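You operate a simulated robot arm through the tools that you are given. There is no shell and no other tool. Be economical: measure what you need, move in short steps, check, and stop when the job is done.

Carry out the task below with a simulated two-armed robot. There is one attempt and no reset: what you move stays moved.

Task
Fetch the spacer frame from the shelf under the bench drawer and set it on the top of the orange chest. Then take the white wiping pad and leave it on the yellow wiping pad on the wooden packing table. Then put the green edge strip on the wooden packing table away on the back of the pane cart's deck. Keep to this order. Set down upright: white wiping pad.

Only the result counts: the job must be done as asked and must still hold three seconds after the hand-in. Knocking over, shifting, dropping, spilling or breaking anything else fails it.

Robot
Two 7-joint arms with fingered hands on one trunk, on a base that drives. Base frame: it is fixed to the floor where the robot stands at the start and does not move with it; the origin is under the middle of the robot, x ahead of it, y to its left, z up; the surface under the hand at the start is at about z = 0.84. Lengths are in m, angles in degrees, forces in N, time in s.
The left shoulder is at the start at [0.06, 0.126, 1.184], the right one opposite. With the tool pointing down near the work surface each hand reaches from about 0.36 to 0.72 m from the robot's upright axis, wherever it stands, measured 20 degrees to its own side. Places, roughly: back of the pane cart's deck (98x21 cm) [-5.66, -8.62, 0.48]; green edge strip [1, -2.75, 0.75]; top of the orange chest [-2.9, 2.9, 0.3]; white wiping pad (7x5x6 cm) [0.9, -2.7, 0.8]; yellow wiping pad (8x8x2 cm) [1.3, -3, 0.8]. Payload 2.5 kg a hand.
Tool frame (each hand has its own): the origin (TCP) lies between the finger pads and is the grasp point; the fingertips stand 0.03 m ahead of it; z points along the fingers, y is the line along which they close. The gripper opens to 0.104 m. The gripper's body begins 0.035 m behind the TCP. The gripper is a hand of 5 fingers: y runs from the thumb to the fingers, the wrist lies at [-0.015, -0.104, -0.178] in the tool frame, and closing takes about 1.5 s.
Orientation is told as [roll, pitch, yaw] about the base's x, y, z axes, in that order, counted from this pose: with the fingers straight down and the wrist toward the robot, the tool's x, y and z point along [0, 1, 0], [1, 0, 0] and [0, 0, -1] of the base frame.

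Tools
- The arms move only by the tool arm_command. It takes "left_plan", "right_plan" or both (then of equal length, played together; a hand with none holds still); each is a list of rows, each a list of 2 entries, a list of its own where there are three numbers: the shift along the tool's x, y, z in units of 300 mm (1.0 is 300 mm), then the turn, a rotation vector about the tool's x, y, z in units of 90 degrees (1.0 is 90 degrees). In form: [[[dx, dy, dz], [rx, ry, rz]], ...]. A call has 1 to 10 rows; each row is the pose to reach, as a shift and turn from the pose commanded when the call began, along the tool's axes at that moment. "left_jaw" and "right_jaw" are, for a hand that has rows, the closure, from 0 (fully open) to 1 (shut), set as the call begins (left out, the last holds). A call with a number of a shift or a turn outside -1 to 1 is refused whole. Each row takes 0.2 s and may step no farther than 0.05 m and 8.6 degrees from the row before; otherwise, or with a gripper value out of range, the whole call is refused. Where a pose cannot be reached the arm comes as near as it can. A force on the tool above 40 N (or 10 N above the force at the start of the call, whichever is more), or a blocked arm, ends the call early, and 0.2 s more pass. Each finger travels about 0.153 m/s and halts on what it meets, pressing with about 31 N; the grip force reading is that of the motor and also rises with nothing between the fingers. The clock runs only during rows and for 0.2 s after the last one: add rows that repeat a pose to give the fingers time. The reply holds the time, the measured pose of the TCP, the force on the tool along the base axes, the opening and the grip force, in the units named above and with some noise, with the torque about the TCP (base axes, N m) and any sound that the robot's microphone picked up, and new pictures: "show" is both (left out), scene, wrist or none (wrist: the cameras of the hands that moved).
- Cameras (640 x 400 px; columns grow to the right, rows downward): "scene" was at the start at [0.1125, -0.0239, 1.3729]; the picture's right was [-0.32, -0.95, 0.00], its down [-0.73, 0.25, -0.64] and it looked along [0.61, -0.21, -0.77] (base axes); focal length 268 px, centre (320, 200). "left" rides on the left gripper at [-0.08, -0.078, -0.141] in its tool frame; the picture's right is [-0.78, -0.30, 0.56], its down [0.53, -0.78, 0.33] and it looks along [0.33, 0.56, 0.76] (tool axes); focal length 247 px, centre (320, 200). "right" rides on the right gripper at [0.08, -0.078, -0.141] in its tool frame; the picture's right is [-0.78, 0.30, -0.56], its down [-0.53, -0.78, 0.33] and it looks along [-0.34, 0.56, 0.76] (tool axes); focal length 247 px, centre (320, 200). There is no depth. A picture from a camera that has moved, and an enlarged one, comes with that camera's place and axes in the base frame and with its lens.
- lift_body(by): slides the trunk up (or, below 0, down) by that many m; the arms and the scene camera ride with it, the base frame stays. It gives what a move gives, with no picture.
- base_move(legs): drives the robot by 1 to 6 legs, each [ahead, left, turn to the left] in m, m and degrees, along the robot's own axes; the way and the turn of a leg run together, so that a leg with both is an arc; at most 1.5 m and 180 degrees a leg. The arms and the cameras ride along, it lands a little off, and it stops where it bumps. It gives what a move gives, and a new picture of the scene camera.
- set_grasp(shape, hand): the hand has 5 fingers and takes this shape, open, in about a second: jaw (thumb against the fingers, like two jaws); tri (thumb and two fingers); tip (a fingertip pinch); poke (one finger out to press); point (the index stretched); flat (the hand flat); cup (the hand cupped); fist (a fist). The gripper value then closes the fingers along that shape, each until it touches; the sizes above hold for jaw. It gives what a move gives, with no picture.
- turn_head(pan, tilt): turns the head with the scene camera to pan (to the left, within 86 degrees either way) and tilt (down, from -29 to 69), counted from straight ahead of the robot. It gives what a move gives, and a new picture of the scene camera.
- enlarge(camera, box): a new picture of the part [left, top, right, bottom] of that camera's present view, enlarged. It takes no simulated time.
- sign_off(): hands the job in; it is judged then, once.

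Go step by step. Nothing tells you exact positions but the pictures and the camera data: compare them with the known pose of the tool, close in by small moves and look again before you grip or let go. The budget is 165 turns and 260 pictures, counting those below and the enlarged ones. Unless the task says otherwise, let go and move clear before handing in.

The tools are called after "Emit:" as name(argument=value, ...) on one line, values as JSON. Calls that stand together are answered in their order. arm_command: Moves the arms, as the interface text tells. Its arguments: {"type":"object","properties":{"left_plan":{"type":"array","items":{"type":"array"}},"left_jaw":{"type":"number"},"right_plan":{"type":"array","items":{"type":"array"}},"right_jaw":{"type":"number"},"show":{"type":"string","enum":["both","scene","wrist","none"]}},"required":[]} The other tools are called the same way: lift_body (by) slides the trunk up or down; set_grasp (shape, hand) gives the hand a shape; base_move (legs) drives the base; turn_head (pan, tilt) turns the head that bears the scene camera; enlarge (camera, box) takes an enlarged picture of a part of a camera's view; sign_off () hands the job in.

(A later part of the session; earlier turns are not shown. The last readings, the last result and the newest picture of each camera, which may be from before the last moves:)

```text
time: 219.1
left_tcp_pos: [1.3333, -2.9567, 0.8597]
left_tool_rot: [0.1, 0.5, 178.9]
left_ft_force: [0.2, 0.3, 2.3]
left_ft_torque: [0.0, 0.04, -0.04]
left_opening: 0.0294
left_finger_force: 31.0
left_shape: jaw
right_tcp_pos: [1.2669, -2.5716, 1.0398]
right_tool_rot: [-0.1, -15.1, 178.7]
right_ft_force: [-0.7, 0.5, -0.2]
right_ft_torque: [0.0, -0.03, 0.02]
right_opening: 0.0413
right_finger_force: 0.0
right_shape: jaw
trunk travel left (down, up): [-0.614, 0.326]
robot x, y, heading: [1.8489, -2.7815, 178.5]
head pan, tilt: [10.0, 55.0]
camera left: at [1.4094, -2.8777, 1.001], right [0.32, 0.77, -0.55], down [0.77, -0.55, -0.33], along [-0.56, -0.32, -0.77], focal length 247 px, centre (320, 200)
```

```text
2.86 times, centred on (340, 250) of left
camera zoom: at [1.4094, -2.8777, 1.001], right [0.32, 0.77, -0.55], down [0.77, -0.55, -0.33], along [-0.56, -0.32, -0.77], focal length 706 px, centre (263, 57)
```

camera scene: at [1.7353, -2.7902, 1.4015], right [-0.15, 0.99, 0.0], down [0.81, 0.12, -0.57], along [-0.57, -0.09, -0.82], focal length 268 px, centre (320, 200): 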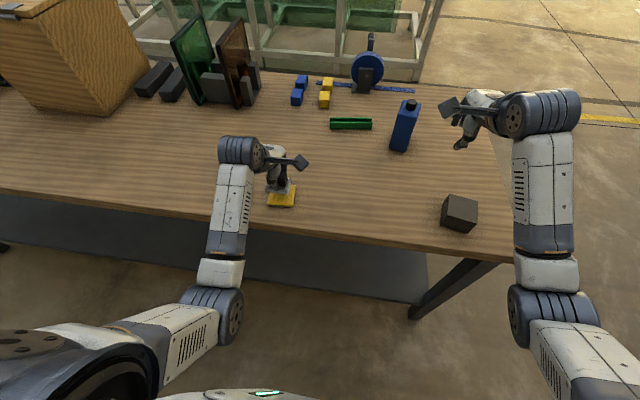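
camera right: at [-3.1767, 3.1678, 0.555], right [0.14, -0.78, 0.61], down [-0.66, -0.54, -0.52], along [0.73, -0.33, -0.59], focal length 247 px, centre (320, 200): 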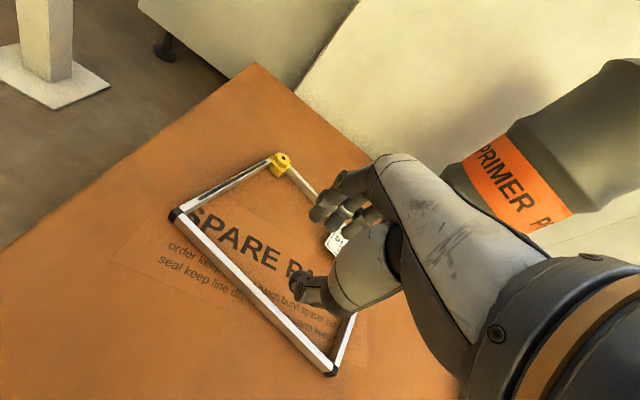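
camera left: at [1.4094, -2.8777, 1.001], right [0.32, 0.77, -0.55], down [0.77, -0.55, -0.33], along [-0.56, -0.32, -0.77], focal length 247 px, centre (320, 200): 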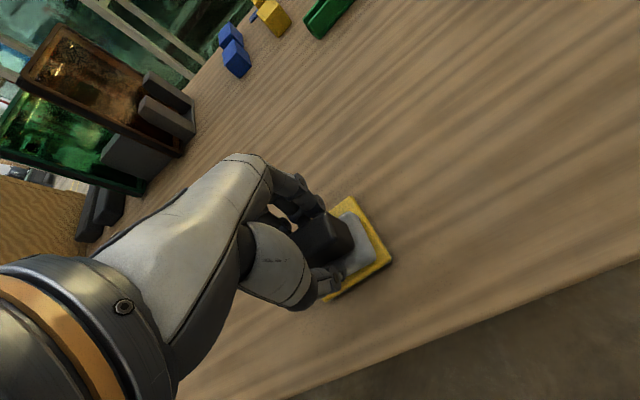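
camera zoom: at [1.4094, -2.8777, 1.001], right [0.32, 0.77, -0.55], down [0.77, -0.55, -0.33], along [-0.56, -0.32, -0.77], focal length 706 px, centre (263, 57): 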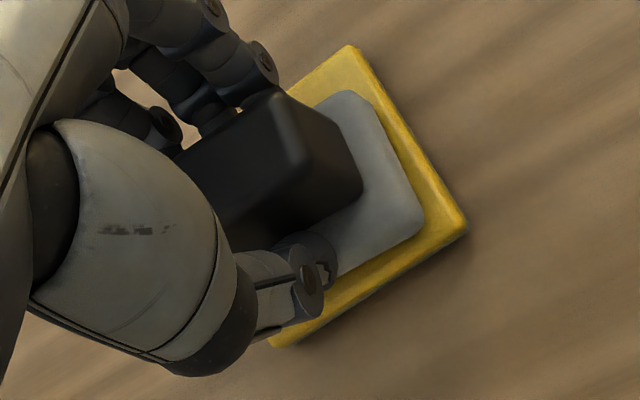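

Well centred now and resting. Releasing and withdrawing upward.

Emit:
arm_command(left_plan=[[[0, 0, 0], [0, 0, 0]], [[0, 0, 0], [0, 0, 0]], [[0, 0, 0], [0, 0, 0]], [[0, 0, 0], [0, 0, 0]]], left_jaw=0.3, show="none")

Emit:
arm_command(left_plan=[[[0, 0, -0.08], [0, 0, 0]], [[0, 0, -0.2], [0, 0, 0]], [[0, 0, -0.35], [0, 0, 0]]])

Emit:
enlarge(camera="scene", box=[220, 130, 340, 220])

```text
time: 220.1
left_tcp_pos: [1.3339, -2.9565, 0.8593]
left_tool_rot: [0.0, 0.6, 178.8]
left_ft_force: [1.0, -0.2, -0.4]
left_ft_torque: [0.01, -0.02, -0.02]
left_opening: 0.0724
left_finger_force: 0.0
left_shape: jaw
right_tcp_pos: [1.2669, -2.5707, 1.0379]
right_tool_rot: [0.1, -15.0, 178.6]
right_ft_force: [0.1, 0.0, 0.5]
right_ft_torque: [0.0, 0.0, 0.03]
right_opening: 0.0414
right_finger_force: 0.0
right_shape: jaw
trunk travel left (down, up): [-0.614, 0.326]
robot x, y, heading: [1.8475, -2.7787, 178.9]
head pan, tilt: [10.0, 55.0]
```

```text
time: 220.9
left_tcp_pos: [1.3329, -2.9569, 0.9649]
left_tool_rot: [0.1, 0.6, 178.8]
left_ft_force: [0.5, 0.1, -0.2]
left_ft_torque: [0.0, 0.03, 0.0]
left_opening: 0.0724
left_finger_force: 0.1
left_shape: jaw
right_tcp_pos: [1.2665, -2.5713, 1.0388]
right_tool_rot: [0.0, -15.2, 178.8]
right_ft_force: [-1.3, -0.5, -0.2]
right_ft_torque: [0.02, -0.01, -0.02]
right_opening: 0.0412
right_finger_force: 0.0
right_shape: jaw
trunk travel left (down, up): [-0.614, 0.326]
robot x, y, heading: [1.8489, -2.7799, 178.7]
head pan, tilt: [10.0, 55.0]
camera scene: at [1.7353, -2.7902, 1.4014], right [-0.15, 0.99, 0.0], down [0.81, 0.12, -0.57], along [-0.57, -0.09, -0.82], focal length 268 px, centre (320, 200)
camera left: at [1.4089, -2.8783, 1.1054], right [0.32, 0.77, -0.55], down [0.77, -0.55, -0.32], along [-0.55, -0.32, -0.77], focal length 247 px, centre (320, 200)
```

scene: 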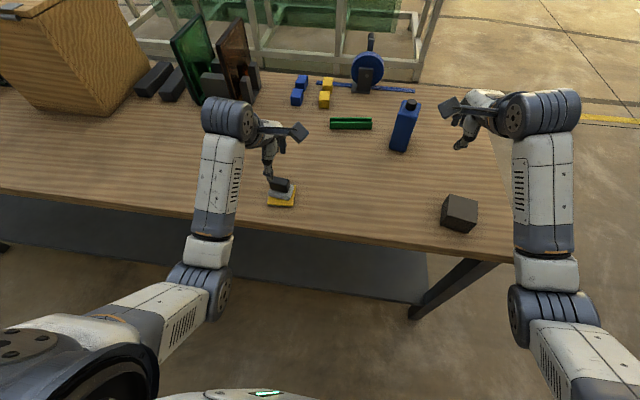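
left: 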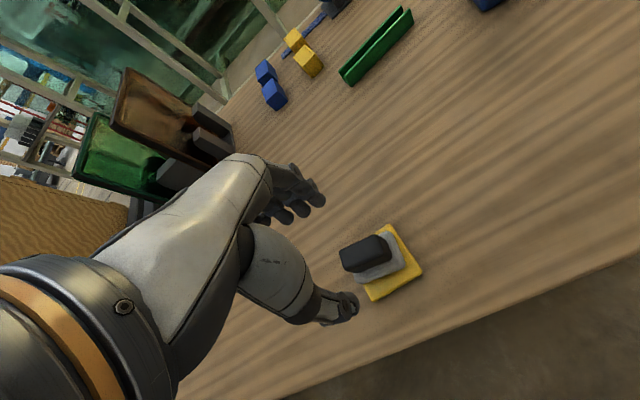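

```text
4.44 times, centred on (280, 175) of scene
camera zoom: at [1.7353, -2.7902, 1.4014], right [-0.15, 0.99, 0.0], down [0.81, 0.12, -0.57], along [-0.57, -0.09, -0.82], focal length 1191 px, centre (498, 311)
```

zoom: 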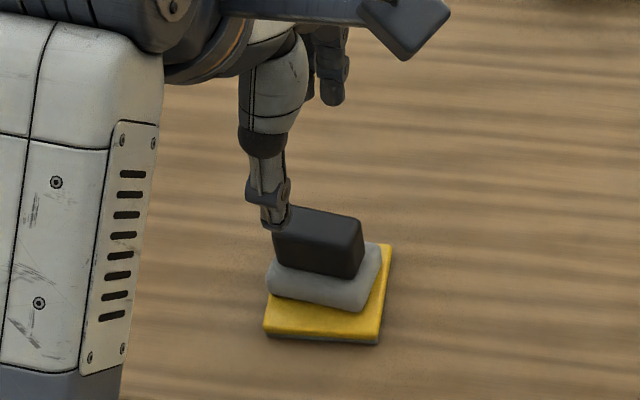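

The white pad stands upright on the yellow pad. Now the green strip at ≈(1.02, −2.80): I'll drive back around to the aisle side.

Emit:
lift_body(by=0.25)

Emit:
base_move(legs=[[0, -1.18, 0], [1.4, 0, 0], [0.4, 0, 0], [0, 0, 181.0]])

```text
time: 223.5
left_tcp_pos: [1.3323, -2.9567, 1.2143]
left_tool_rot: [0.1, 0.6, 178.8]
left_ft_force: [-0.3, 0.2, 0.0]
left_ft_torque: [-0.01, 0.0, 0.03]
left_opening: 0.0724
left_finger_force: 0.1
left_shape: jaw
right_tcp_pos: [1.2667, -2.5718, 1.2895]
right_tool_rot: [0.0, -15.1, 178.7]
right_ft_force: [0.9, -0.3, 0.1]
right_ft_torque: [0.02, 0.04, 0.01]
right_opening: 0.0413
right_finger_force: 0.1
right_shape: jaw
trunk travel left (down, up): [-0.864, 0.076]
robot x, y, heading: [1.846, -2.7812, 178.6]
head pan, tilt: [10.0, 55.0]
```

```text
refused: 181.0 is not a number from -180 to 180
```

Emit:
base_move(legs=[[0, -1.18, 0], [1.4, 0, 0], [0.4, 0, 0], [0, 0, 180]])

```text
time: 245.4
left_tcp_pos: [0.5797, -1.4251, 1.2144]
left_tool_rot: [-0.1, 0.6, -1.3]
left_ft_force: [-0.2, 0.2, -0.4]
left_ft_torque: [-0.05, -0.02, -0.01]
left_opening: 0.0724
left_finger_force: 0.1
left_shape: jaw
right_tcp_pos: [0.6456, -1.8112, 1.2895]
right_tool_rot: [0.0, -15.1, -1.3]
right_ft_force: [0.0, 0.3, -0.5]
right_ft_torque: [0.03, -0.04, -0.01]
right_opening: 0.0415
right_finger_force: 0.1
right_shape: jaw
trunk travel left (down, up): [-0.864, 0.076]
robot x, y, heading: [0.0646, -1.6014, -1.2]
head pan, tilt: [10.0, 55.0]
camera scene: at [0.1763, -1.5889, 1.6515], right [0.15, -0.99, 0.0], down [-0.81, -0.12, -0.57], along [0.57, 0.09, -0.82], focal length 268 px, centre (320, 200)
```

scene: 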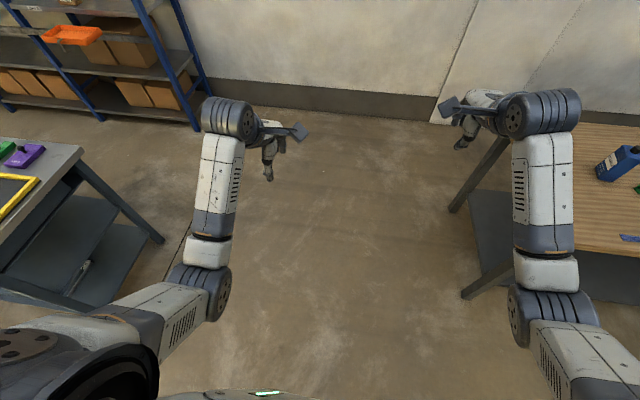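

Strafing in front of the strip and straightening the right hand.

Emit:
base_move(legs=[[0, -1.02, 1.2], [0.33, 0, 0]])

Emit:
arm_command(right_plan=[[[0, 0, 0], [0.08, 0, 0]], [[0, 0, 0], [0.167, 0, 0]], [[0, 0, 0], [0.167, 0, 0]]], right_jaw=0.3, show="none")

Emit:
lift_body(by=-0.25)

Emit:
turn_head(pan=-10, tilt=50)

Emit:
arm_command(right_plan=[[[0, 0, 0], [0, 0, 0]]], show="wrist")

```text
time: 252.5
left_tcp_pos: [0.8955, -2.4332, 1.2131]
left_tool_rot: [0.0, 0.7, 0.3]
left_ft_force: [0.6, 0.3, -0.2]
left_ft_torque: [0.0, 0.02, -0.02]
left_opening: 0.0724
left_finger_force: 0.1
left_shape: jaw
right_tcp_pos: [0.9695, -2.8168, 1.2894]
right_tool_rot: [0.0, -15.1, 0.2]
right_ft_force: [0.0, -0.2, 0.2]
right_ft_torque: [-0.02, -0.01, 0.0]
right_opening: 0.0416
right_finger_force: 0.2
right_shape: jaw
trunk travel left (down, up): [-0.864, 0.076]
robot x, y, heading: [0.3848, -2.6228, 0.2]
head pan, tilt: [10.0, 55.0]
camera scene: at [0.4954, -2.6074, 1.6515], right [0.18, -0.98, 0.0], down [-0.81, -0.14, -0.57], along [0.56, 0.1, -0.82], focal length 268 px, centre (320, 200)
```

scene: 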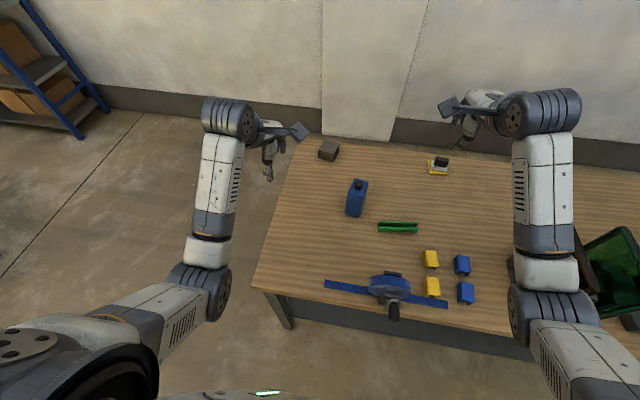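

```text
time: 253.3
left_tcp_pos: [0.8942, -2.4328, 1.2149]
left_tool_rot: [0.0, 0.5, 0.2]
left_ft_force: [0.1, 0.2, 0.0]
left_ft_torque: [0.0, 0.03, 0.04]
left_opening: 0.0724
left_finger_force: 0.1
left_shape: jaw
right_tcp_pos: [0.9684, -2.8164, 1.2896]
right_tool_rot: [0.0, 0.0, 0.1]
right_ft_force: [0.1, 0.1, 1.3]
right_ft_torque: [0.0, -0.02, 0.02]
right_opening: 0.0725
right_finger_force: 0.1
right_shape: jaw
trunk travel left (down, up): [-0.864, 0.076]
robot x, y, heading: [0.3796, -2.6192, 0.0]
head pan, tilt: [10.0, 55.0]
```

```text
time: 255.9
left_tcp_pos: [0.8957, -2.4323, 0.9647]
left_tool_rot: [0.0, 0.7, 0.3]
left_ft_force: [0.3, -1.6, -0.4]
left_ft_torque: [0.01, 0.0, 0.02]
left_opening: 0.0724
left_finger_force: 0.1
left_shape: jaw
right_tcp_pos: [0.9697, -2.8164, 1.0391]
right_tool_rot: [0.0, 0.0, 0.1]
right_ft_force: [0.1, 0.4, 0.3]
right_ft_torque: [0.0, 0.02, -0.03]
right_opening: 0.0723
right_finger_force: 0.0
right_shape: jaw
trunk travel left (down, up): [-0.614, 0.326]
robot x, y, heading: [0.3845, -2.6217, 0.2]
head pan, tilt: [10.0, 55.0]
```

```text
time: 256.7
left_tcp_pos: [0.895, -2.4327, 0.9639]
left_tool_rot: [0.1, 0.6, 0.1]
left_ft_force: [0.9, -0.2, 0.3]
left_ft_torque: [0.0, 0.0, 0.01]
left_opening: 0.0724
left_finger_force: 0.0
left_shape: jaw
right_tcp_pos: [0.9703, -2.8168, 1.0397]
right_tool_rot: [0.0, -0.1, 0.0]
right_ft_force: [0.4, 0.0, -0.5]
right_ft_torque: [-0.01, 0.02, 0.0]
right_opening: 0.0724
right_finger_force: 0.1
right_shape: jaw
trunk travel left (down, up): [-0.614, 0.326]
robot x, y, heading: [0.3859, -2.6191, 0.1]
head pan, tilt: [-10.0, 50.0]
camera scene: at [0.5001, -2.6332, 1.408], right [-0.17, -0.99, 0.0], down [-0.75, 0.13, -0.64], along [0.63, -0.11, -0.77], focal length 268 px, centre (320, 200)
```

scene: 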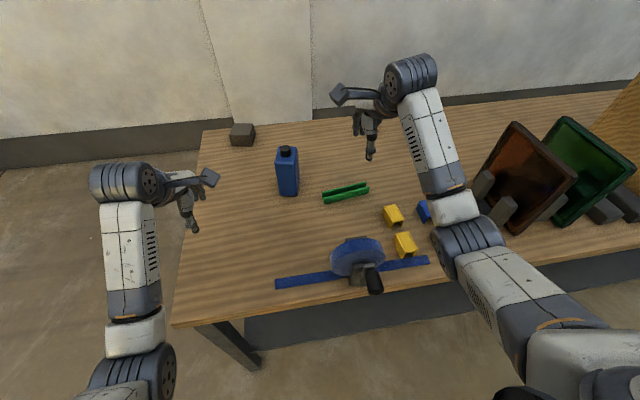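

```text
time: 257.1
left_tcp_pos: [0.8956, -2.433, 0.9642]
left_tool_rot: [-0.1, 0.6, 0.1]
left_ft_force: [0.9, 0.0, 0.2]
left_ft_torque: [-0.02, 0.02, -0.04]
left_opening: 0.0724
left_finger_force: 0.1
left_shape: jaw
right_tcp_pos: [0.9702, -2.8169, 1.0391]
right_tool_rot: [0.0, 0.0, 0.1]
right_ft_force: [0.5, 0.3, -0.2]
right_ft_torque: [-0.02, 0.02, -0.01]
right_opening: 0.0725
right_finger_force: 0.0
right_shape: jaw
trunk travel left (down, up): [-0.614, 0.326]
robot x, y, heading: [0.3907, -2.6208, 0.2]
head pan, tilt: [-10.0, 50.0]
camera right: at [0.8902, -2.7356, 1.1803], right [0.3, -0.78, 0.56], down [-0.78, -0.54, -0.33], along [0.56, -0.33, -0.76], focal length 247 px, centre (320, 200)
```

right: 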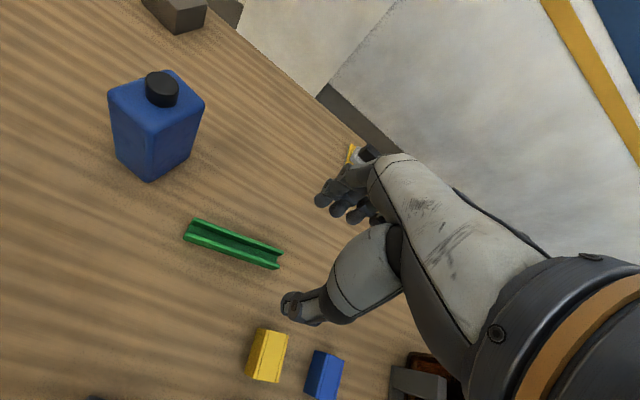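

Strip centre ≈(1.015, −2.798), turned about 9° from the y axis. Moving the right hand above it with matching yaw.

Emit:
arm_command(right_plan=[[[0.03, 0.08, 0.1], [0, 0, -0.03]], [[0.063, 0.15, 0.22], [0, 0, -0.06]], [[0.063, 0.15, 0.36], [0, 0, -0.1]], [[0.063, 0.15, 0.5], [0, 0, -0.1]], [[0.063, 0.15, 0.5], [0, 0, -0.1]]])

Emit:
enlarge(camera="right", box=[180, 160, 420, 310])

```text
time: 258.3
left_tcp_pos: [0.8958, -2.4329, 0.9634]
left_tool_rot: [0.1, 0.6, 0.1]
left_ft_force: [0.2, -0.3, 0.3]
left_ft_torque: [0.0, 0.0, 0.01]
left_opening: 0.0725
left_finger_force: 0.0
left_shape: jaw
right_tcp_pos: [1.0151, -2.7967, 0.8897]
right_tool_rot: [0.0, -0.1, 9.2]
right_ft_force: [0.2, -0.1, -1.0]
right_ft_torque: [-0.01, -0.01, -0.02]
right_opening: 0.0723
right_finger_force: 0.1
right_shape: jaw
trunk travel left (down, up): [-0.614, 0.326]
robot x, y, heading: [0.3849, -2.6214, -0.0]
head pan, tilt: [-10.0, 50.0]
camera scene: at [0.5, -2.6333, 1.408], right [-0.17, -0.99, 0.0], down [-0.75, 0.13, -0.64], along [0.63, -0.11, -0.77], focal length 268 px, centre (320, 200)
camera right: at [0.9239, -2.7291, 1.0305], right [0.41, -0.72, 0.56], down [-0.68, -0.65, -0.33], along [0.6, -0.24, -0.76], focal length 247 px, centre (320, 200)
```

scene: 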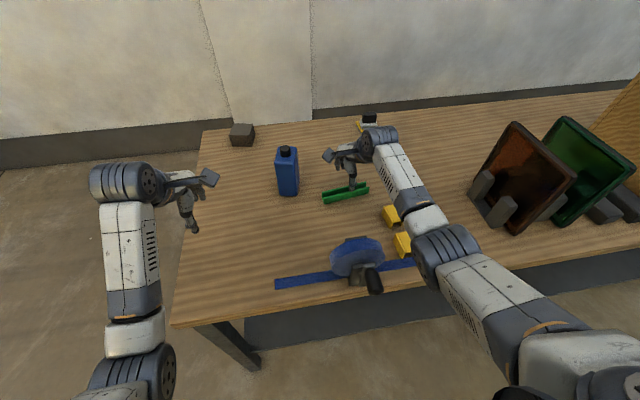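
right: 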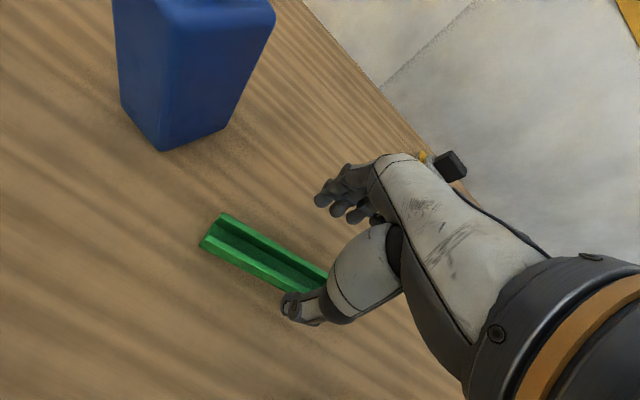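

```text
2.67 times, centred on (300, 235) of right
camera zoom: at [0.9239, -2.7291, 1.0305], right [0.41, -0.72, 0.56], down [-0.68, -0.65, -0.33], along [0.6, -0.24, -0.76], focal length 659 px, centre (373, 107)
```

zoom: 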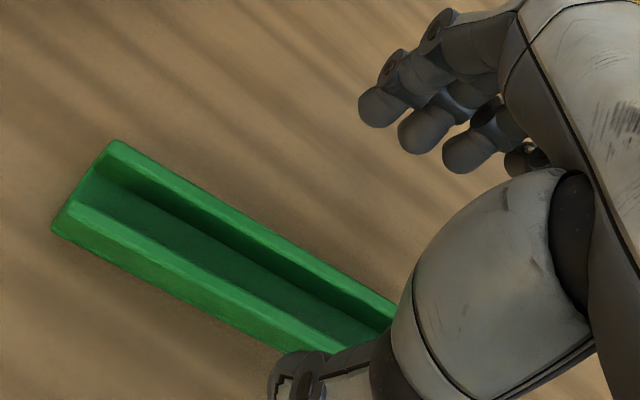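

Aligned. Descending and closing on the strip.

Emit:
arm_command(right_plan=[[[0, -0.01, 0.09], [0, 0, 0]], [[0, -0.01, 0.17], [0, 0, 0]], [[0, -0.01, 0.22], [0, 0, 0]], [[0, -0.01, 0.245], [0, 0, 0]]], show="wrist")

Emit:
enlarge(camera="right", box=[180, 160, 420, 310])

Emit:
enlarge(camera="scene", box=[290, 120, 450, 220])

```text
time: 259.4
left_tcp_pos: [0.8953, -2.4328, 0.9639]
left_tool_rot: [0.0, 0.3, 0.2]
left_ft_force: [0.9, -0.3, -0.1]
left_ft_torque: [0.0, 0.04, 0.04]
left_opening: 0.0722
left_finger_force: 0.0
left_shape: jaw
right_tcp_pos: [1.021, -2.7963, 0.8296]
right_tool_rot: [0.1, -2.2, 9.1]
right_ft_force: [-2.4, 0.1, 13.5]
right_ft_torque: [-0.12, 0.86, 0.0]
right_opening: 0.077
right_finger_force: 0.0
right_shape: jaw
trunk travel left (down, up): [-0.614, 0.326]
robot x, y, heading: [0.3843, -2.6216, 0.1]
head pan, tilt: [-10.0, 50.0]
stopped in row 4 (right hand): the force on the tool passed its limit at 41 N (the readings are from after the stop); the commanded pose is now the measured one
camera right: at [0.9259, -2.7293, 0.9687], right [0.4, -0.72, 0.57], down [-0.67, -0.65, -0.36], along [0.63, -0.24, -0.74], focal length 247 px, centre (320, 200)
```

right: 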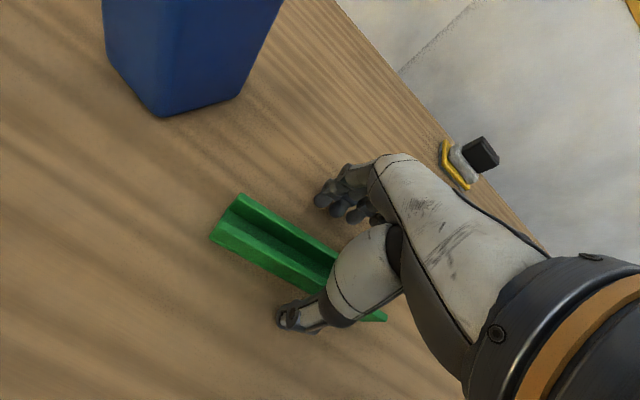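

```text
2.67 times, centred on (300, 235) of right
camera zoom: at [0.9259, -2.7293, 0.9687], right [0.4, -0.72, 0.57], down [-0.67, -0.65, -0.36], along [0.63, -0.24, -0.74], focal length 659 px, centre (373, 107)
```

zoom: 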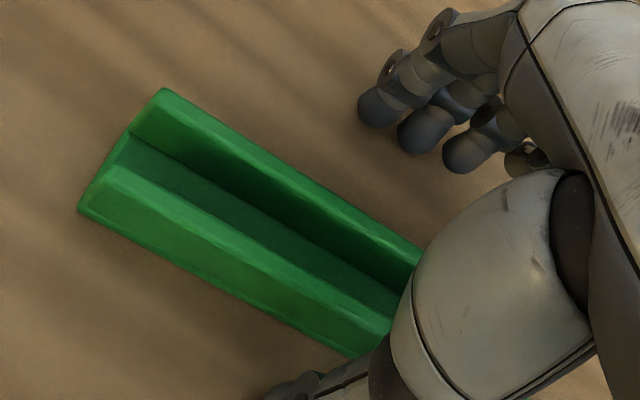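

```text
4.00 times, centred on (370, 170) of scene
camera zoom: at [0.4995, -2.6334, 1.4079], right [-0.17, -0.99, 0.0], down [-0.75, 0.13, -0.64], along [0.63, -0.11, -0.77], focal length 1072 px, centre (120, 320)
```

zoom: 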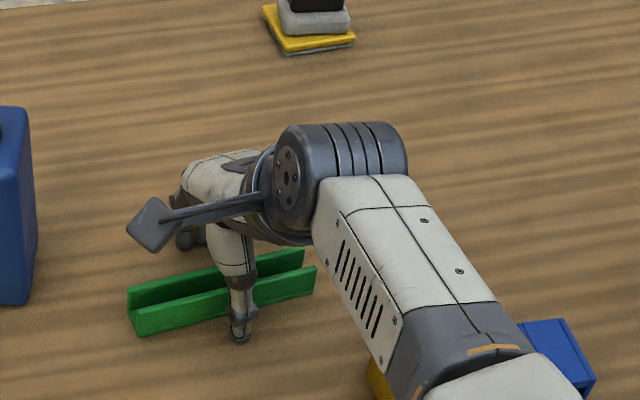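

The thumb touched the table at TCP≈0.83. Lifting a few mm and closing.

Emit:
arm_command(right_plan=[[[0, -0.02, -0.015], [0.024, 0, 0]], [[0, -0.02, -0.015], [0.024, 0, 0]]], show="none")

Emit:
arm_command(right_plan=[[[0, 0, 0], [0, 0, 0]], [[0, 0, 0], [0, 0, 0]], [[0, 0, 0], [0, 0, 0]], [[0, 0, 0], [0, 0, 0]], [[0, 0, 0], [0, 0, 0]], [[0, 0, 0], [0, 0, 0]]], right_jaw=1.0, show="wrist")

```text
time: 260.0
left_tcp_pos: [0.8945, -2.4332, 0.9629]
left_tool_rot: [-0.1, 0.4, 0.2]
left_ft_force: [0.4, -0.2, -0.5]
left_ft_torque: [0.01, -0.02, 0.03]
left_opening: 0.0727
left_finger_force: 0.0
left_shape: jaw
right_tcp_pos: [1.0128, -2.7969, 0.8309]
right_tool_rot: [0.0, 0.5, 9.1]
right_ft_force: [2.0, 0.9, 4.1]
right_ft_torque: [-0.04, -0.23, 0.03]
right_opening: 0.0741
right_finger_force: 0.1
right_shape: jaw
trunk travel left (down, up): [-0.614, 0.326]
robot x, y, heading: [0.3828, -2.6216, 0.0]
head pan, tilt: [-10.0, 50.0]
```

```text
time: 261.4
left_tcp_pos: [0.8945, -2.4336, 0.9644]
left_tool_rot: [0.0, 0.4, 0.2]
left_ft_force: [0.6, -0.8, 0.0]
left_ft_torque: [-0.02, 0.0, 0.0]
left_opening: 0.0726
left_finger_force: 0.1
left_shape: jaw
right_tcp_pos: [1.0129, -2.7977, 0.8321]
right_tool_rot: [-0.1, 0.3, 9.1]
right_ft_force: [-2.7, -2.1, 10.9]
right_ft_torque: [0.23, -0.16, -0.02]
right_opening: 0.0157
right_finger_force: 31.4
right_shape: jaw
trunk travel left (down, up): [-0.614, 0.326]
robot x, y, heading: [0.3856, -2.6209, 0.0]
head pan, tilt: [-10.0, 50.0]
camera right: at [0.9234, -2.7297, 0.9742], right [0.42, -0.72, 0.56], down [-0.68, -0.65, -0.33], along [0.6, -0.24, -0.76], focal length 247 px, centre (320, 200)
```

right: 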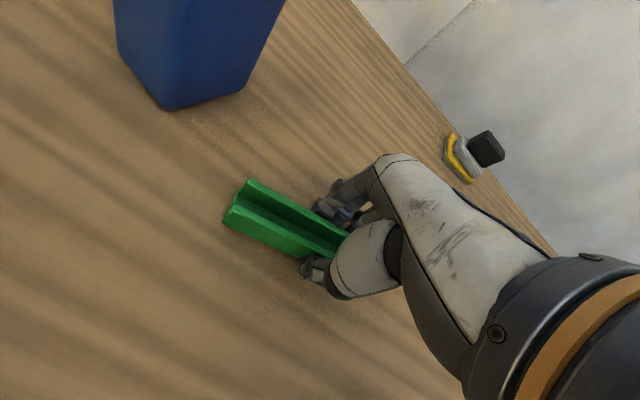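

Gripped (opening 0.016). Lifting and checking.

Emit:
arm_command(right_plan=[[[0, 0, -0.1], [0, 0, 0]], [[0, 0, -0.25], [0, 0, 0]], [[0, 0, -0.4], [0, 0, 0]]])

Emit:
enlarge(camera="right", box=[180, 140, 420, 290])

```text
time: 262.2
left_tcp_pos: [0.895, -2.4336, 0.9636]
left_tool_rot: [0.0, 0.5, 0.2]
left_ft_force: [0.2, 0.0, 0.3]
left_ft_torque: [0.0, -0.04, 0.02]
left_opening: 0.0727
left_finger_force: 0.0
left_shape: jaw
right_tcp_pos: [1.0134, -2.7966, 0.9492]
right_tool_rot: [0.1, 0.7, 9.1]
right_ft_force: [0.9, 0.1, -0.1]
right_ft_torque: [-0.02, 0.0, -0.02]
right_opening: 0.0143
right_finger_force: 30.6
right_shape: jaw
trunk travel left (down, up): [-0.614, 0.326]
robot x, y, heading: [0.3819, -2.6203, -0.3]
head pan, tilt: [-10.0, 50.0]
camera scene: at [0.4998, -2.6332, 1.408], right [-0.17, -0.99, 0.0], down [-0.75, 0.13, -0.64], along [0.63, -0.11, -0.77], focal length 268 px, centre (320, 200)
camera right: at [0.9244, -2.7293, 1.0919], right [0.42, -0.72, 0.55], down [-0.69, -0.65, -0.32], along [0.59, -0.24, -0.77], focal length 247 px, centre (320, 200)
```

scene: 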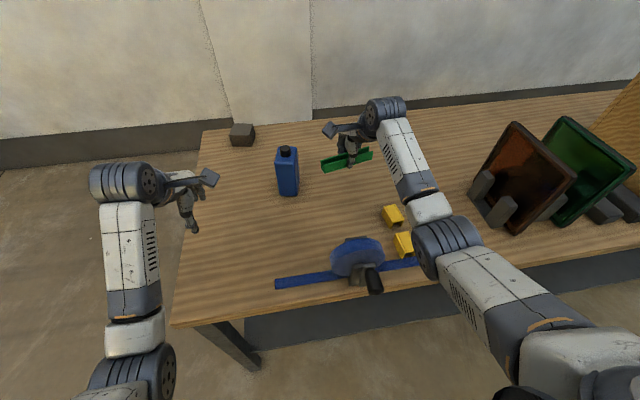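
right: 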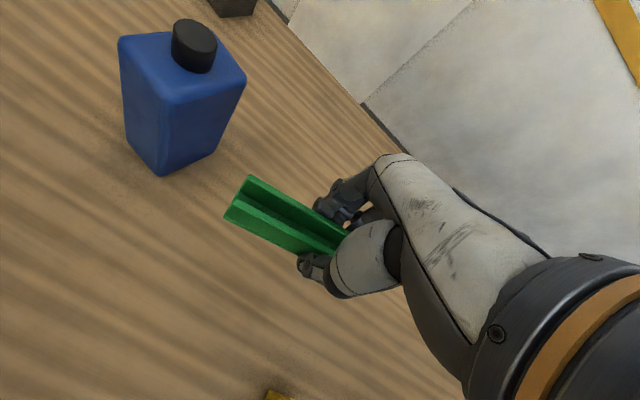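

```text
2.67 times, centred on (300, 215) of right
camera zoom: at [0.9244, -2.7293, 1.0919], right [0.42, -0.72, 0.55], down [-0.69, -0.65, -0.32], along [0.59, -0.24, -0.77], focal length 659 px, centre (373, 160)
```

zoom: 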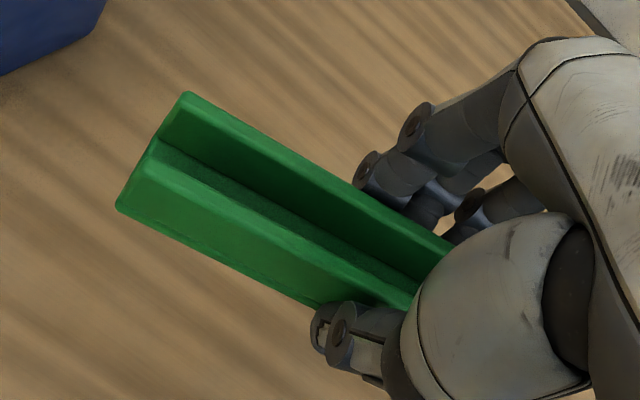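

Strip held securely. Now I'll back off from the table, turn south down the aisle and look for the pane cart at (−5.66, −8.62).

Emit:
lift_body(by=0.15)

Emit:
base_move(legs=[[-0.36, 0, 0], [0, 0, -90]])

Emit:
turn_head(pan=0, tilt=12)

Emit:
turn_head(pan=-60, tilt=12)

```text
time: 264.0
left_tcp_pos: [0.8967, -2.4327, 1.1134]
left_tool_rot: [0.0, 0.6, 0.2]
left_ft_force: [0.0, -0.3, 0.3]
left_ft_torque: [0.0, -0.02, 0.01]
left_opening: 0.0724
left_finger_force: 0.1
left_shape: jaw
right_tcp_pos: [1.0141, -2.799, 1.0988]
right_tool_rot: [-0.1, 0.6, 9.0]
right_ft_force: [-0.1, -1.0, 0.9]
right_ft_torque: [0.02, -0.01, -0.03]
right_opening: 0.0146
right_finger_force: 30.9
right_shape: jaw
trunk travel left (down, up): [-0.764, 0.176]
robot x, y, heading: [0.388, -2.6203, 0.2]
head pan, tilt: [-10.0, 50.0]
```

```text
time: 270.1
left_tcp_pos: [0.2149, -3.1316, 1.1158]
left_tool_rot: [0.0, 0.6, -89.9]
left_ft_force: [0.5, 0.4, -0.1]
left_ft_torque: [-0.01, -0.02, 0.01]
left_opening: 0.0727
left_finger_force: 0.0
left_shape: jaw
right_tcp_pos: [-0.1503, -3.2499, 1.0995]
right_tool_rot: [0.0, 0.4, -80.9]
right_ft_force: [0.0, -0.8, -1.4]
right_ft_torque: [-0.02, 0.0, -0.01]
right_opening: 0.0143
right_finger_force: 31.0
right_shape: jaw
trunk travel left (down, up): [-0.764, 0.176]
robot x, y, heading: [0.0232, -2.6233, -90.0]
head pan, tilt: [-10.0, 50.0]
camera scene: at [0.0125, -2.7359, 1.558], right [-0.99, 0.17, 0.0], down [0.13, 0.75, -0.64], along [-0.11, -0.63, -0.77], focal length 268 px, centre (320, 200)
```

scene: 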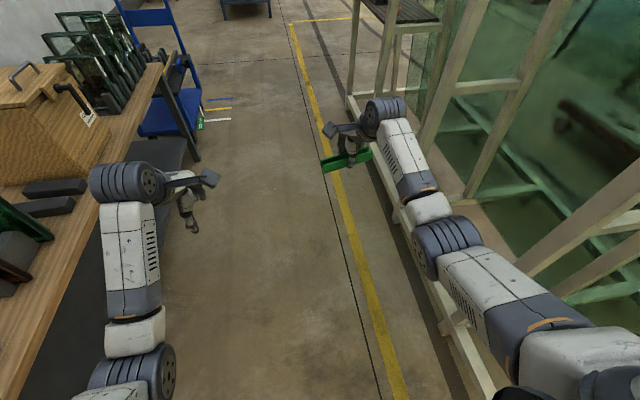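

```text
time: 271.1
left_tcp_pos: [0.2147, -3.1314, 1.113]
left_tool_rot: [-0.1, 0.7, -89.9]
left_ft_force: [0.1, -0.4, -0.1]
left_ft_torque: [0.0, -0.01, 0.02]
left_opening: 0.0722
left_finger_force: 0.1
left_shape: jaw
right_tcp_pos: [-0.1516, -3.2507, 1.0998]
right_tool_rot: [-0.1, 0.6, -80.9]
right_ft_force: [-0.1, 1.1, -0.4]
right_ft_torque: [0.02, 0.05, 0.0]
right_opening: 0.0145
right_finger_force: 30.4
right_shape: jaw
trunk travel left (down, up): [-0.764, 0.176]
robot x, y, heading: [0.0283, -2.6244, -90.2]
head pan, tilt: [0.0, 12.0]
camera scene: at [0.0259, -2.7533, 1.6165], right [-1.0, 0.0, 0.0], down [0.0, 0.21, -0.98], along [0.0, -0.98, -0.21], focal length 268 px, centre (320, 200)
```

scene: 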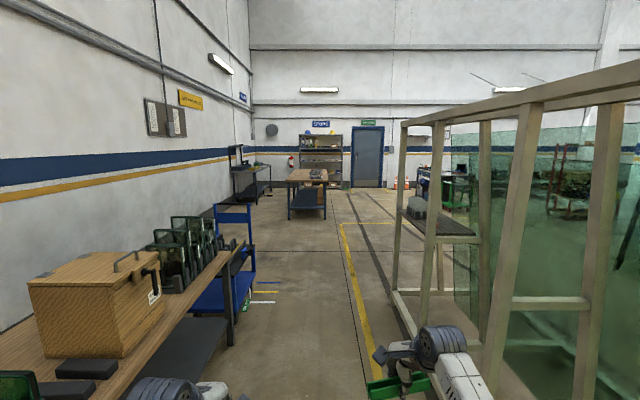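

```text
time: 272.4
left_tcp_pos: [0.2145, -3.1313, 1.1144]
left_tool_rot: [-0.1, 0.5, -89.8]
left_ft_force: [0.7, -0.4, 0.1]
left_ft_torque: [0.01, -0.02, 0.0]
left_opening: 0.0721
left_finger_force: 0.0
left_shape: jaw
right_tcp_pos: [-0.1504, -3.2512, 1.1008]
right_tool_rot: [0.0, 0.6, -81.0]
right_ft_force: [0.9, 0.7, -1.3]
right_ft_torque: [0.01, 0.03, 0.0]
right_opening: 0.0144
right_finger_force: 31.2
right_shape: jaw
trunk travel left (down, up): [-0.764, 0.176]
robot x, y, heading: [0.0279, -2.6202, -89.7]
head pan, tilt: [-60.0, 12.0]
camera scene: at [-0.0549, -2.7069, 1.6166], right [-0.5, 0.86, 0.0], down [0.18, 0.1, -0.98], along [-0.85, -0.49, -0.21], focal length 268 px, centre (320, 200)
```

scene: 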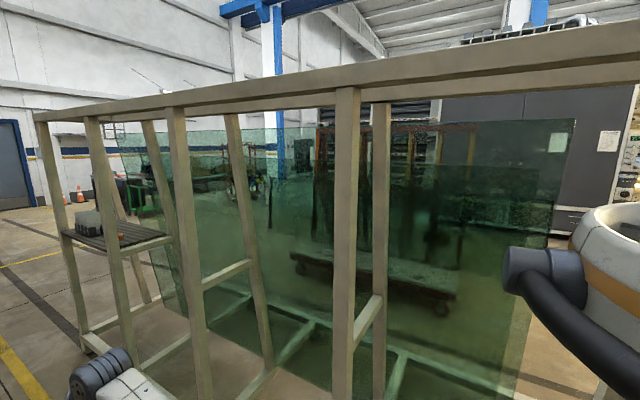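

The aisle south is clear. Driving past the glass rack's end, then looking west for the pane cart.

Emit:
base_move(legs=[[1.5, 0, 0], [1.5, 0, 0], [1.1, 0, 0]])

Emit:
turn_head(pan=-70, tilt=15)

```text
time: 292.1
left_tcp_pos: [0.2635, -7.2101, 1.1145]
left_tool_rot: [0.1, 0.6, -88.9]
left_ft_force: [-0.4, 0.2, 0.6]
left_ft_torque: [-0.01, -0.02, 0.0]
left_opening: 0.0726
left_finger_force: 0.0
left_shape: jaw
right_tcp_pos: [-0.1002, -7.336, 1.0995]
right_tool_rot: [0.0, 0.6, -79.9]
right_ft_force: [0.2, 0.1, -0.9]
right_ft_torque: [0.01, 0.01, 0.02]
right_opening: 0.0143
right_finger_force: 30.9
right_shape: jaw
trunk travel left (down, up): [-0.764, 0.176]
robot x, y, heading: [0.0699, -6.7028, -88.5]
head pan, tilt: [-60.0, 12.0]
camera scene: at [-0.013, -6.7905, 1.6166], right [-0.52, 0.86, 0.0], down [0.18, 0.11, -0.98], along [-0.84, -0.51, -0.21], focal length 268 px, centre (320, 200)
```

scene: 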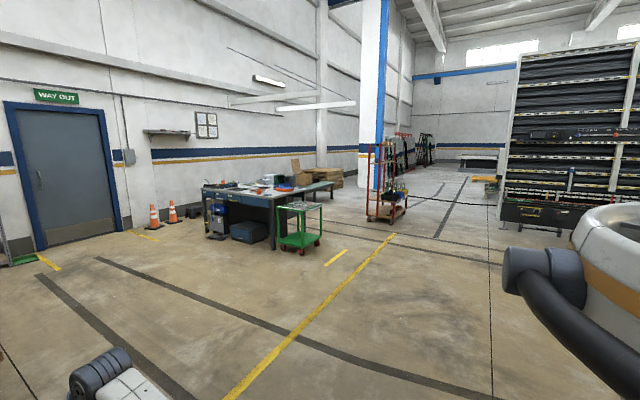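

```text
time: 292.8
left_tcp_pos: [0.2635, -7.2093, 1.1146]
left_tool_rot: [0.0, 0.4, -88.9]
left_ft_force: [-0.7, 1.0, -0.3]
left_ft_torque: [-0.04, 0.04, 0.06]
left_opening: 0.0727
left_finger_force: 0.1
left_shape: jaw
right_tcp_pos: [-0.0983, -7.3342, 1.0997]
right_tool_rot: [0.1, 0.7, -79.8]
right_ft_force: [0.1, -0.2, 0.1]
right_ft_torque: [0.03, 0.01, -0.01]
right_opening: 0.0141
right_finger_force: 30.9
right_shape: jaw
trunk travel left (down, up): [-0.764, 0.176]
robot x, y, heading: [0.0644, -6.7005, -88.8]
head pan, tilt: [-70.0, 15.0]
camera scene: at [-0.0203, -6.7758, 1.6117], right [-0.36, 0.93, 0.0], down [0.24, 0.09, -0.97], along [-0.9, -0.35, -0.26], focal length 268 px, centre (320, 200)
```

scene: 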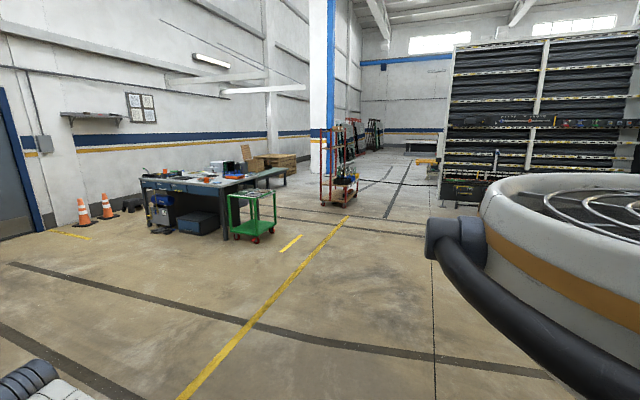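

The red-framed cart in the distance matches the target location. Zooming in.

Emit:
enlarge(camera="scene", box=[290, 110, 390, 220])

```text
3.64 times, centred on (340, 165) of scene
camera zoom: at [-0.0203, -6.7758, 1.6117], right [-0.36, 0.93, 0.0], down [0.24, 0.09, -0.97], along [-0.9, -0.35, -0.26], focal length 975 px, centre (247, 327)
```

zoom: 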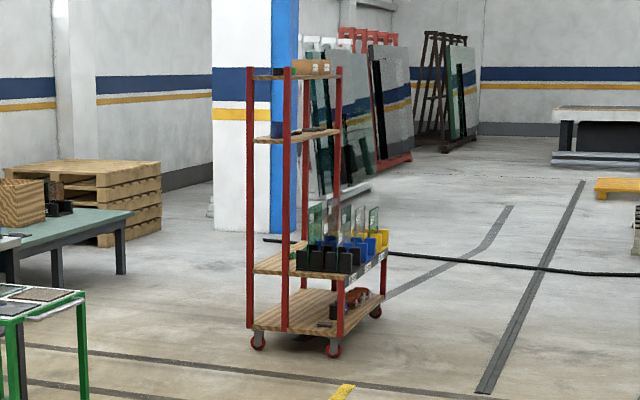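

It's a multi-level cart; its deck has pane holders on one side. Driving closer to look.

Emit:
base_move(legs=[[0, 0, -75.8], [1.5, 0, 0], [1.5, 0, 0], [0.7, 0, 0]])

Emit:
turn_head(pan=5, tilt=25)

```text
time: 313.9
left_tcp_pos: [-3.9306, -8.0197, 1.1143]
left_tool_rot: [0.1, 0.6, -163.8]
left_ft_force: [-0.5, -0.5, 0.7]
left_ft_torque: [-0.01, 0.01, -0.05]
left_opening: 0.0725
left_finger_force: 0.1
left_shape: jaw
right_tcp_pos: [-4.1453, -7.7028, 1.0983]
right_tool_rot: [0.0, 0.6, -155.0]
right_ft_force: [-0.2, 0.2, 0.2]
right_ft_torque: [-0.04, -0.04, 0.01]
right_opening: 0.0141
right_finger_force: 31.2
right_shape: jaw
trunk travel left (down, up): [-0.764, 0.176]
robot x, y, heading: [-3.4913, -7.6984, -163.8]
head pan, tilt: [-70.0, 15.0]
camera scene: at [-3.5857, -7.6339, 1.6117], right [0.81, 0.59, 0.0], down [0.15, -0.21, -0.97], along [-0.57, 0.78, -0.26], focal length 268 px, centre (320, 200)
```

scene: 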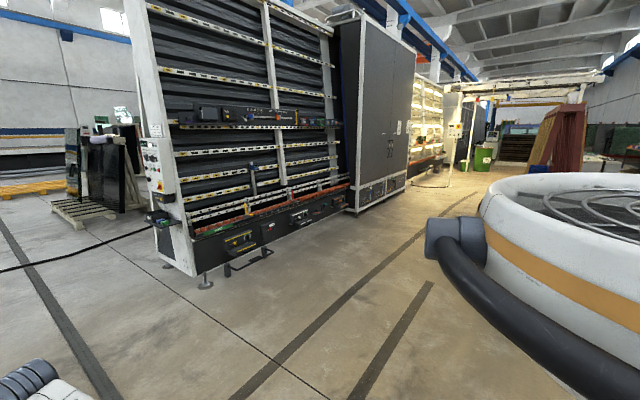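

```text
time: 315.4
left_tcp_pos: [-3.9307, -8.0209, 1.1139]
left_tool_rot: [0.0, 0.5, -163.8]
left_ft_force: [-0.2, 0.5, 0.2]
left_ft_torque: [0.01, -0.02, 0.02]
left_opening: 0.0725
left_finger_force: 0.0
left_shape: jaw
right_tcp_pos: [-4.1447, -7.7026, 1.1003]
right_tool_rot: [0.0, 0.5, -154.9]
right_ft_force: [-0.2, -0.2, -1.7]
right_ft_torque: [0.03, -0.01, 0.01]
right_opening: 0.0141
right_finger_force: 31.3
right_shape: jaw
trunk travel left (down, up): [-0.764, 0.176]
robot x, y, heading: [-3.4935, -7.6993, -163.9]
head pan, tilt: [5.0, 25.0]
camera scene: at [-3.6164, -7.7423, 1.5955], right [-0.36, 0.93, 0.0], down [0.39, 0.15, -0.91], along [-0.85, -0.33, -0.42], focal length 268 px, centre (320, 200)
```

scene: 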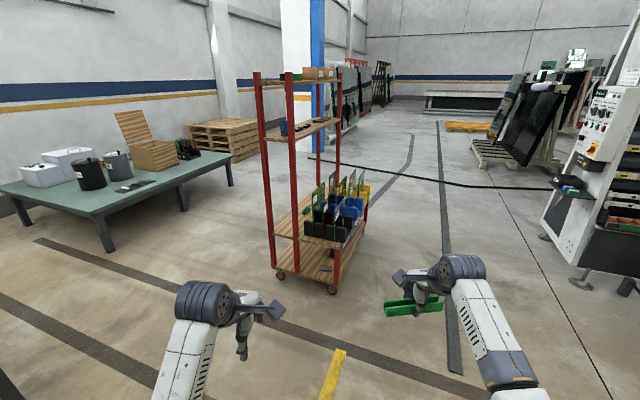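

Emit:
enlarge(camera="scene", box=[240, 60, 400, 310])

```text
1.60 times, centred on (320, 185) of scene
camera zoom: at [-3.6164, -7.7423, 1.5955], right [-0.36, 0.93, 0.0], down [0.39, 0.15, -0.91], along [-0.85, -0.33, -0.42], focal length 429 px, centre (320, 224)
```

zoom: 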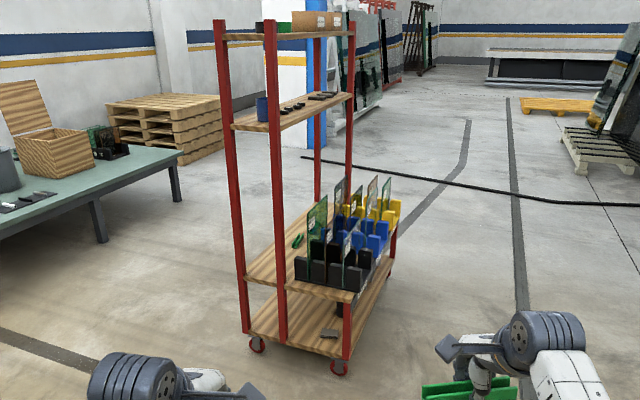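

The back strip of the deck is between the red posts on the south side (y≈−8.75…−8.53, x≈−6.15…−5.15), under a shelf at z≈1.23. I'll check what's on the south side before driving there.

Emit:
turn_head(pan=45, tilt=25)

```text
time: 316.5
left_tcp_pos: [-3.9298, -8.0206, 1.1135]
left_tool_rot: [0.0, 0.5, -163.7]
left_ft_force: [-0.5, -1.0, -0.3]
left_ft_torque: [0.01, 0.01, 0.01]
left_opening: 0.0725
left_finger_force: 0.0
left_shape: jaw
right_tcp_pos: [-4.1447, -7.7037, 1.0991]
right_tool_rot: [0.0, 0.4, -154.9]
right_ft_force: [0.8, -0.6, -0.7]
right_ft_torque: [0.0, -0.01, -0.03]
right_opening: 0.0144
right_finger_force: 31.2
right_shape: jaw
trunk travel left (down, up): [-0.764, 0.176]
robot x, y, heading: [-3.4966, -7.6977, -164.0]
head pan, tilt: [45.0, 25.0]
camera scene: at [-3.575, -7.7899, 1.5955], right [-0.88, 0.48, 0.0], down [0.2, 0.37, -0.91], along [-0.44, -0.79, -0.42], focal length 268 px, centre (320, 200)
```

scene: 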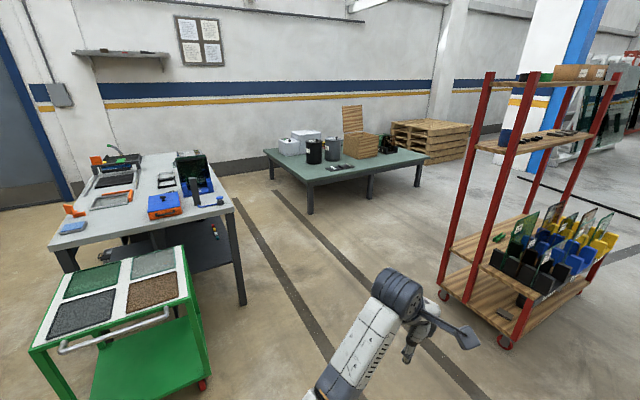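

Desk edge is at x≈−3.85 and the cart's east end at x≈−5.13, so I'll go down the middle (x≈−4.47), then turn to face the cart's back.

Emit:
base_move(legs=[[0, 0, 74], [0, -0.98, 0], [1.4, 0, 0], [0.45, 0, 0]])

Emit:
base_move(legs=[[0, 0, -180]])

Emit:
turn_head(pan=40, tilt=35)

```text
time: 333.6
left_tcp_pos: [-4.2644, -10.0581, 1.1153]
left_tool_rot: [0.0, 0.5, -89.2]
left_ft_force: [-0.8, 0.7, 0.7]
left_ft_torque: [0.01, 0.02, 0.03]
left_opening: 0.0725
left_finger_force: 0.1
left_shape: jaw
right_tcp_pos: [-4.6281, -10.1794, 1.0992]
right_tool_rot: [-0.1, 0.7, -80.3]
right_ft_force: [0.0, -0.3, -0.8]
right_ft_torque: [-0.02, 0.0, -0.01]
right_opening: 0.0141
right_finger_force: 30.9
right_shape: jaw
trunk travel left (down, up): [-0.764, 0.176]
robot x, y, heading: [-4.4596, -9.5472, -89.4]
head pan, tilt: [45.0, 25.0]
camera scene: at [-4.3917, -9.6523, 1.5954], right [-0.7, -0.72, 0.0], down [-0.3, 0.3, -0.91], along [0.65, -0.63, -0.42], focal length 268 px, centre (320, 200)
```

scene: 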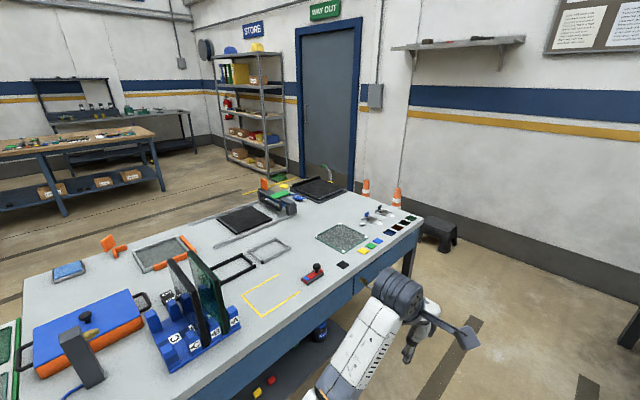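

```text
time: 341.4
left_tcp_pos: [-4.6584, -9.0424, 1.1148]
left_tool_rot: [-0.1, 0.5, 91.7]
left_ft_force: [0.1, -0.4, 0.7]
left_ft_torque: [0.01, 0.01, -0.01]
left_opening: 0.0724
left_finger_force: 0.0
left_shape: jaw
right_tcp_pos: [-4.2963, -8.9155, 1.0991]
right_tool_rot: [0.0, 0.5, 100.5]
right_ft_force: [0.3, 1.1, -0.7]
right_ft_torque: [0.0, -0.01, -0.03]
right_opening: 0.0139
right_finger_force: 31.9
right_shape: jaw
trunk travel left (down, up): [-0.764, 0.176]
robot x, y, heading: [-4.4597, -9.5462, 91.6]
head pan, tilt: [45.0, 25.0]
camera scene: at [-4.5261, -9.444, 1.5955], right [0.69, 0.73, 0.0], down [0.31, -0.29, -0.91], along [-0.66, 0.62, -0.42], focal length 268 px, centre (320, 200)
```

scene: 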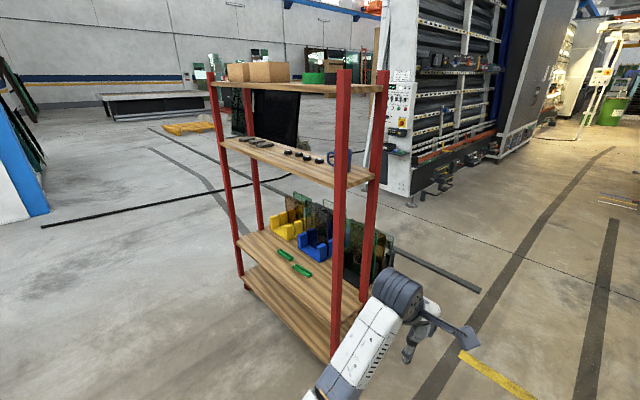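

```text
time: 342.1
left_tcp_pos: [-4.6592, -9.0426, 1.115]
left_tool_rot: [0.0, 0.4, 91.7]
left_ft_force: [-0.4, 0.8, 0.5]
left_ft_torque: [-0.02, 0.01, -0.02]
left_opening: 0.0725
left_finger_force: 0.0
left_shape: jaw
right_tcp_pos: [-4.2981, -8.9145, 1.1003]
right_tool_rot: [0.0, 0.5, 100.6]
right_ft_force: [0.3, -0.3, -1.1]
right_ft_torque: [0.01, 0.04, 0.04]
right_opening: 0.0141
right_finger_force: 30.8
right_shape: jaw
trunk travel left (down, up): [-0.764, 0.176]
robot x, y, heading: [-4.4569, -9.5526, 91.7]
head pan, tilt: [40.0, 35.0]
camera scene: at [-4.5177, -9.4415, 1.5798], right [0.75, 0.66, 0.0], down [0.38, -0.43, -0.82], along [-0.54, 0.61, -0.57], focal length 268 px, centre (320, 200)
```

scene: 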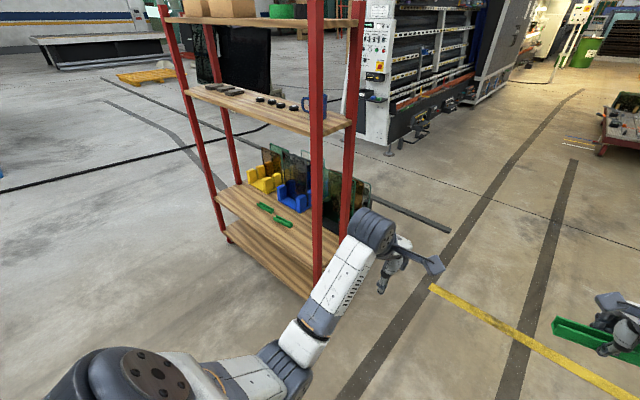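

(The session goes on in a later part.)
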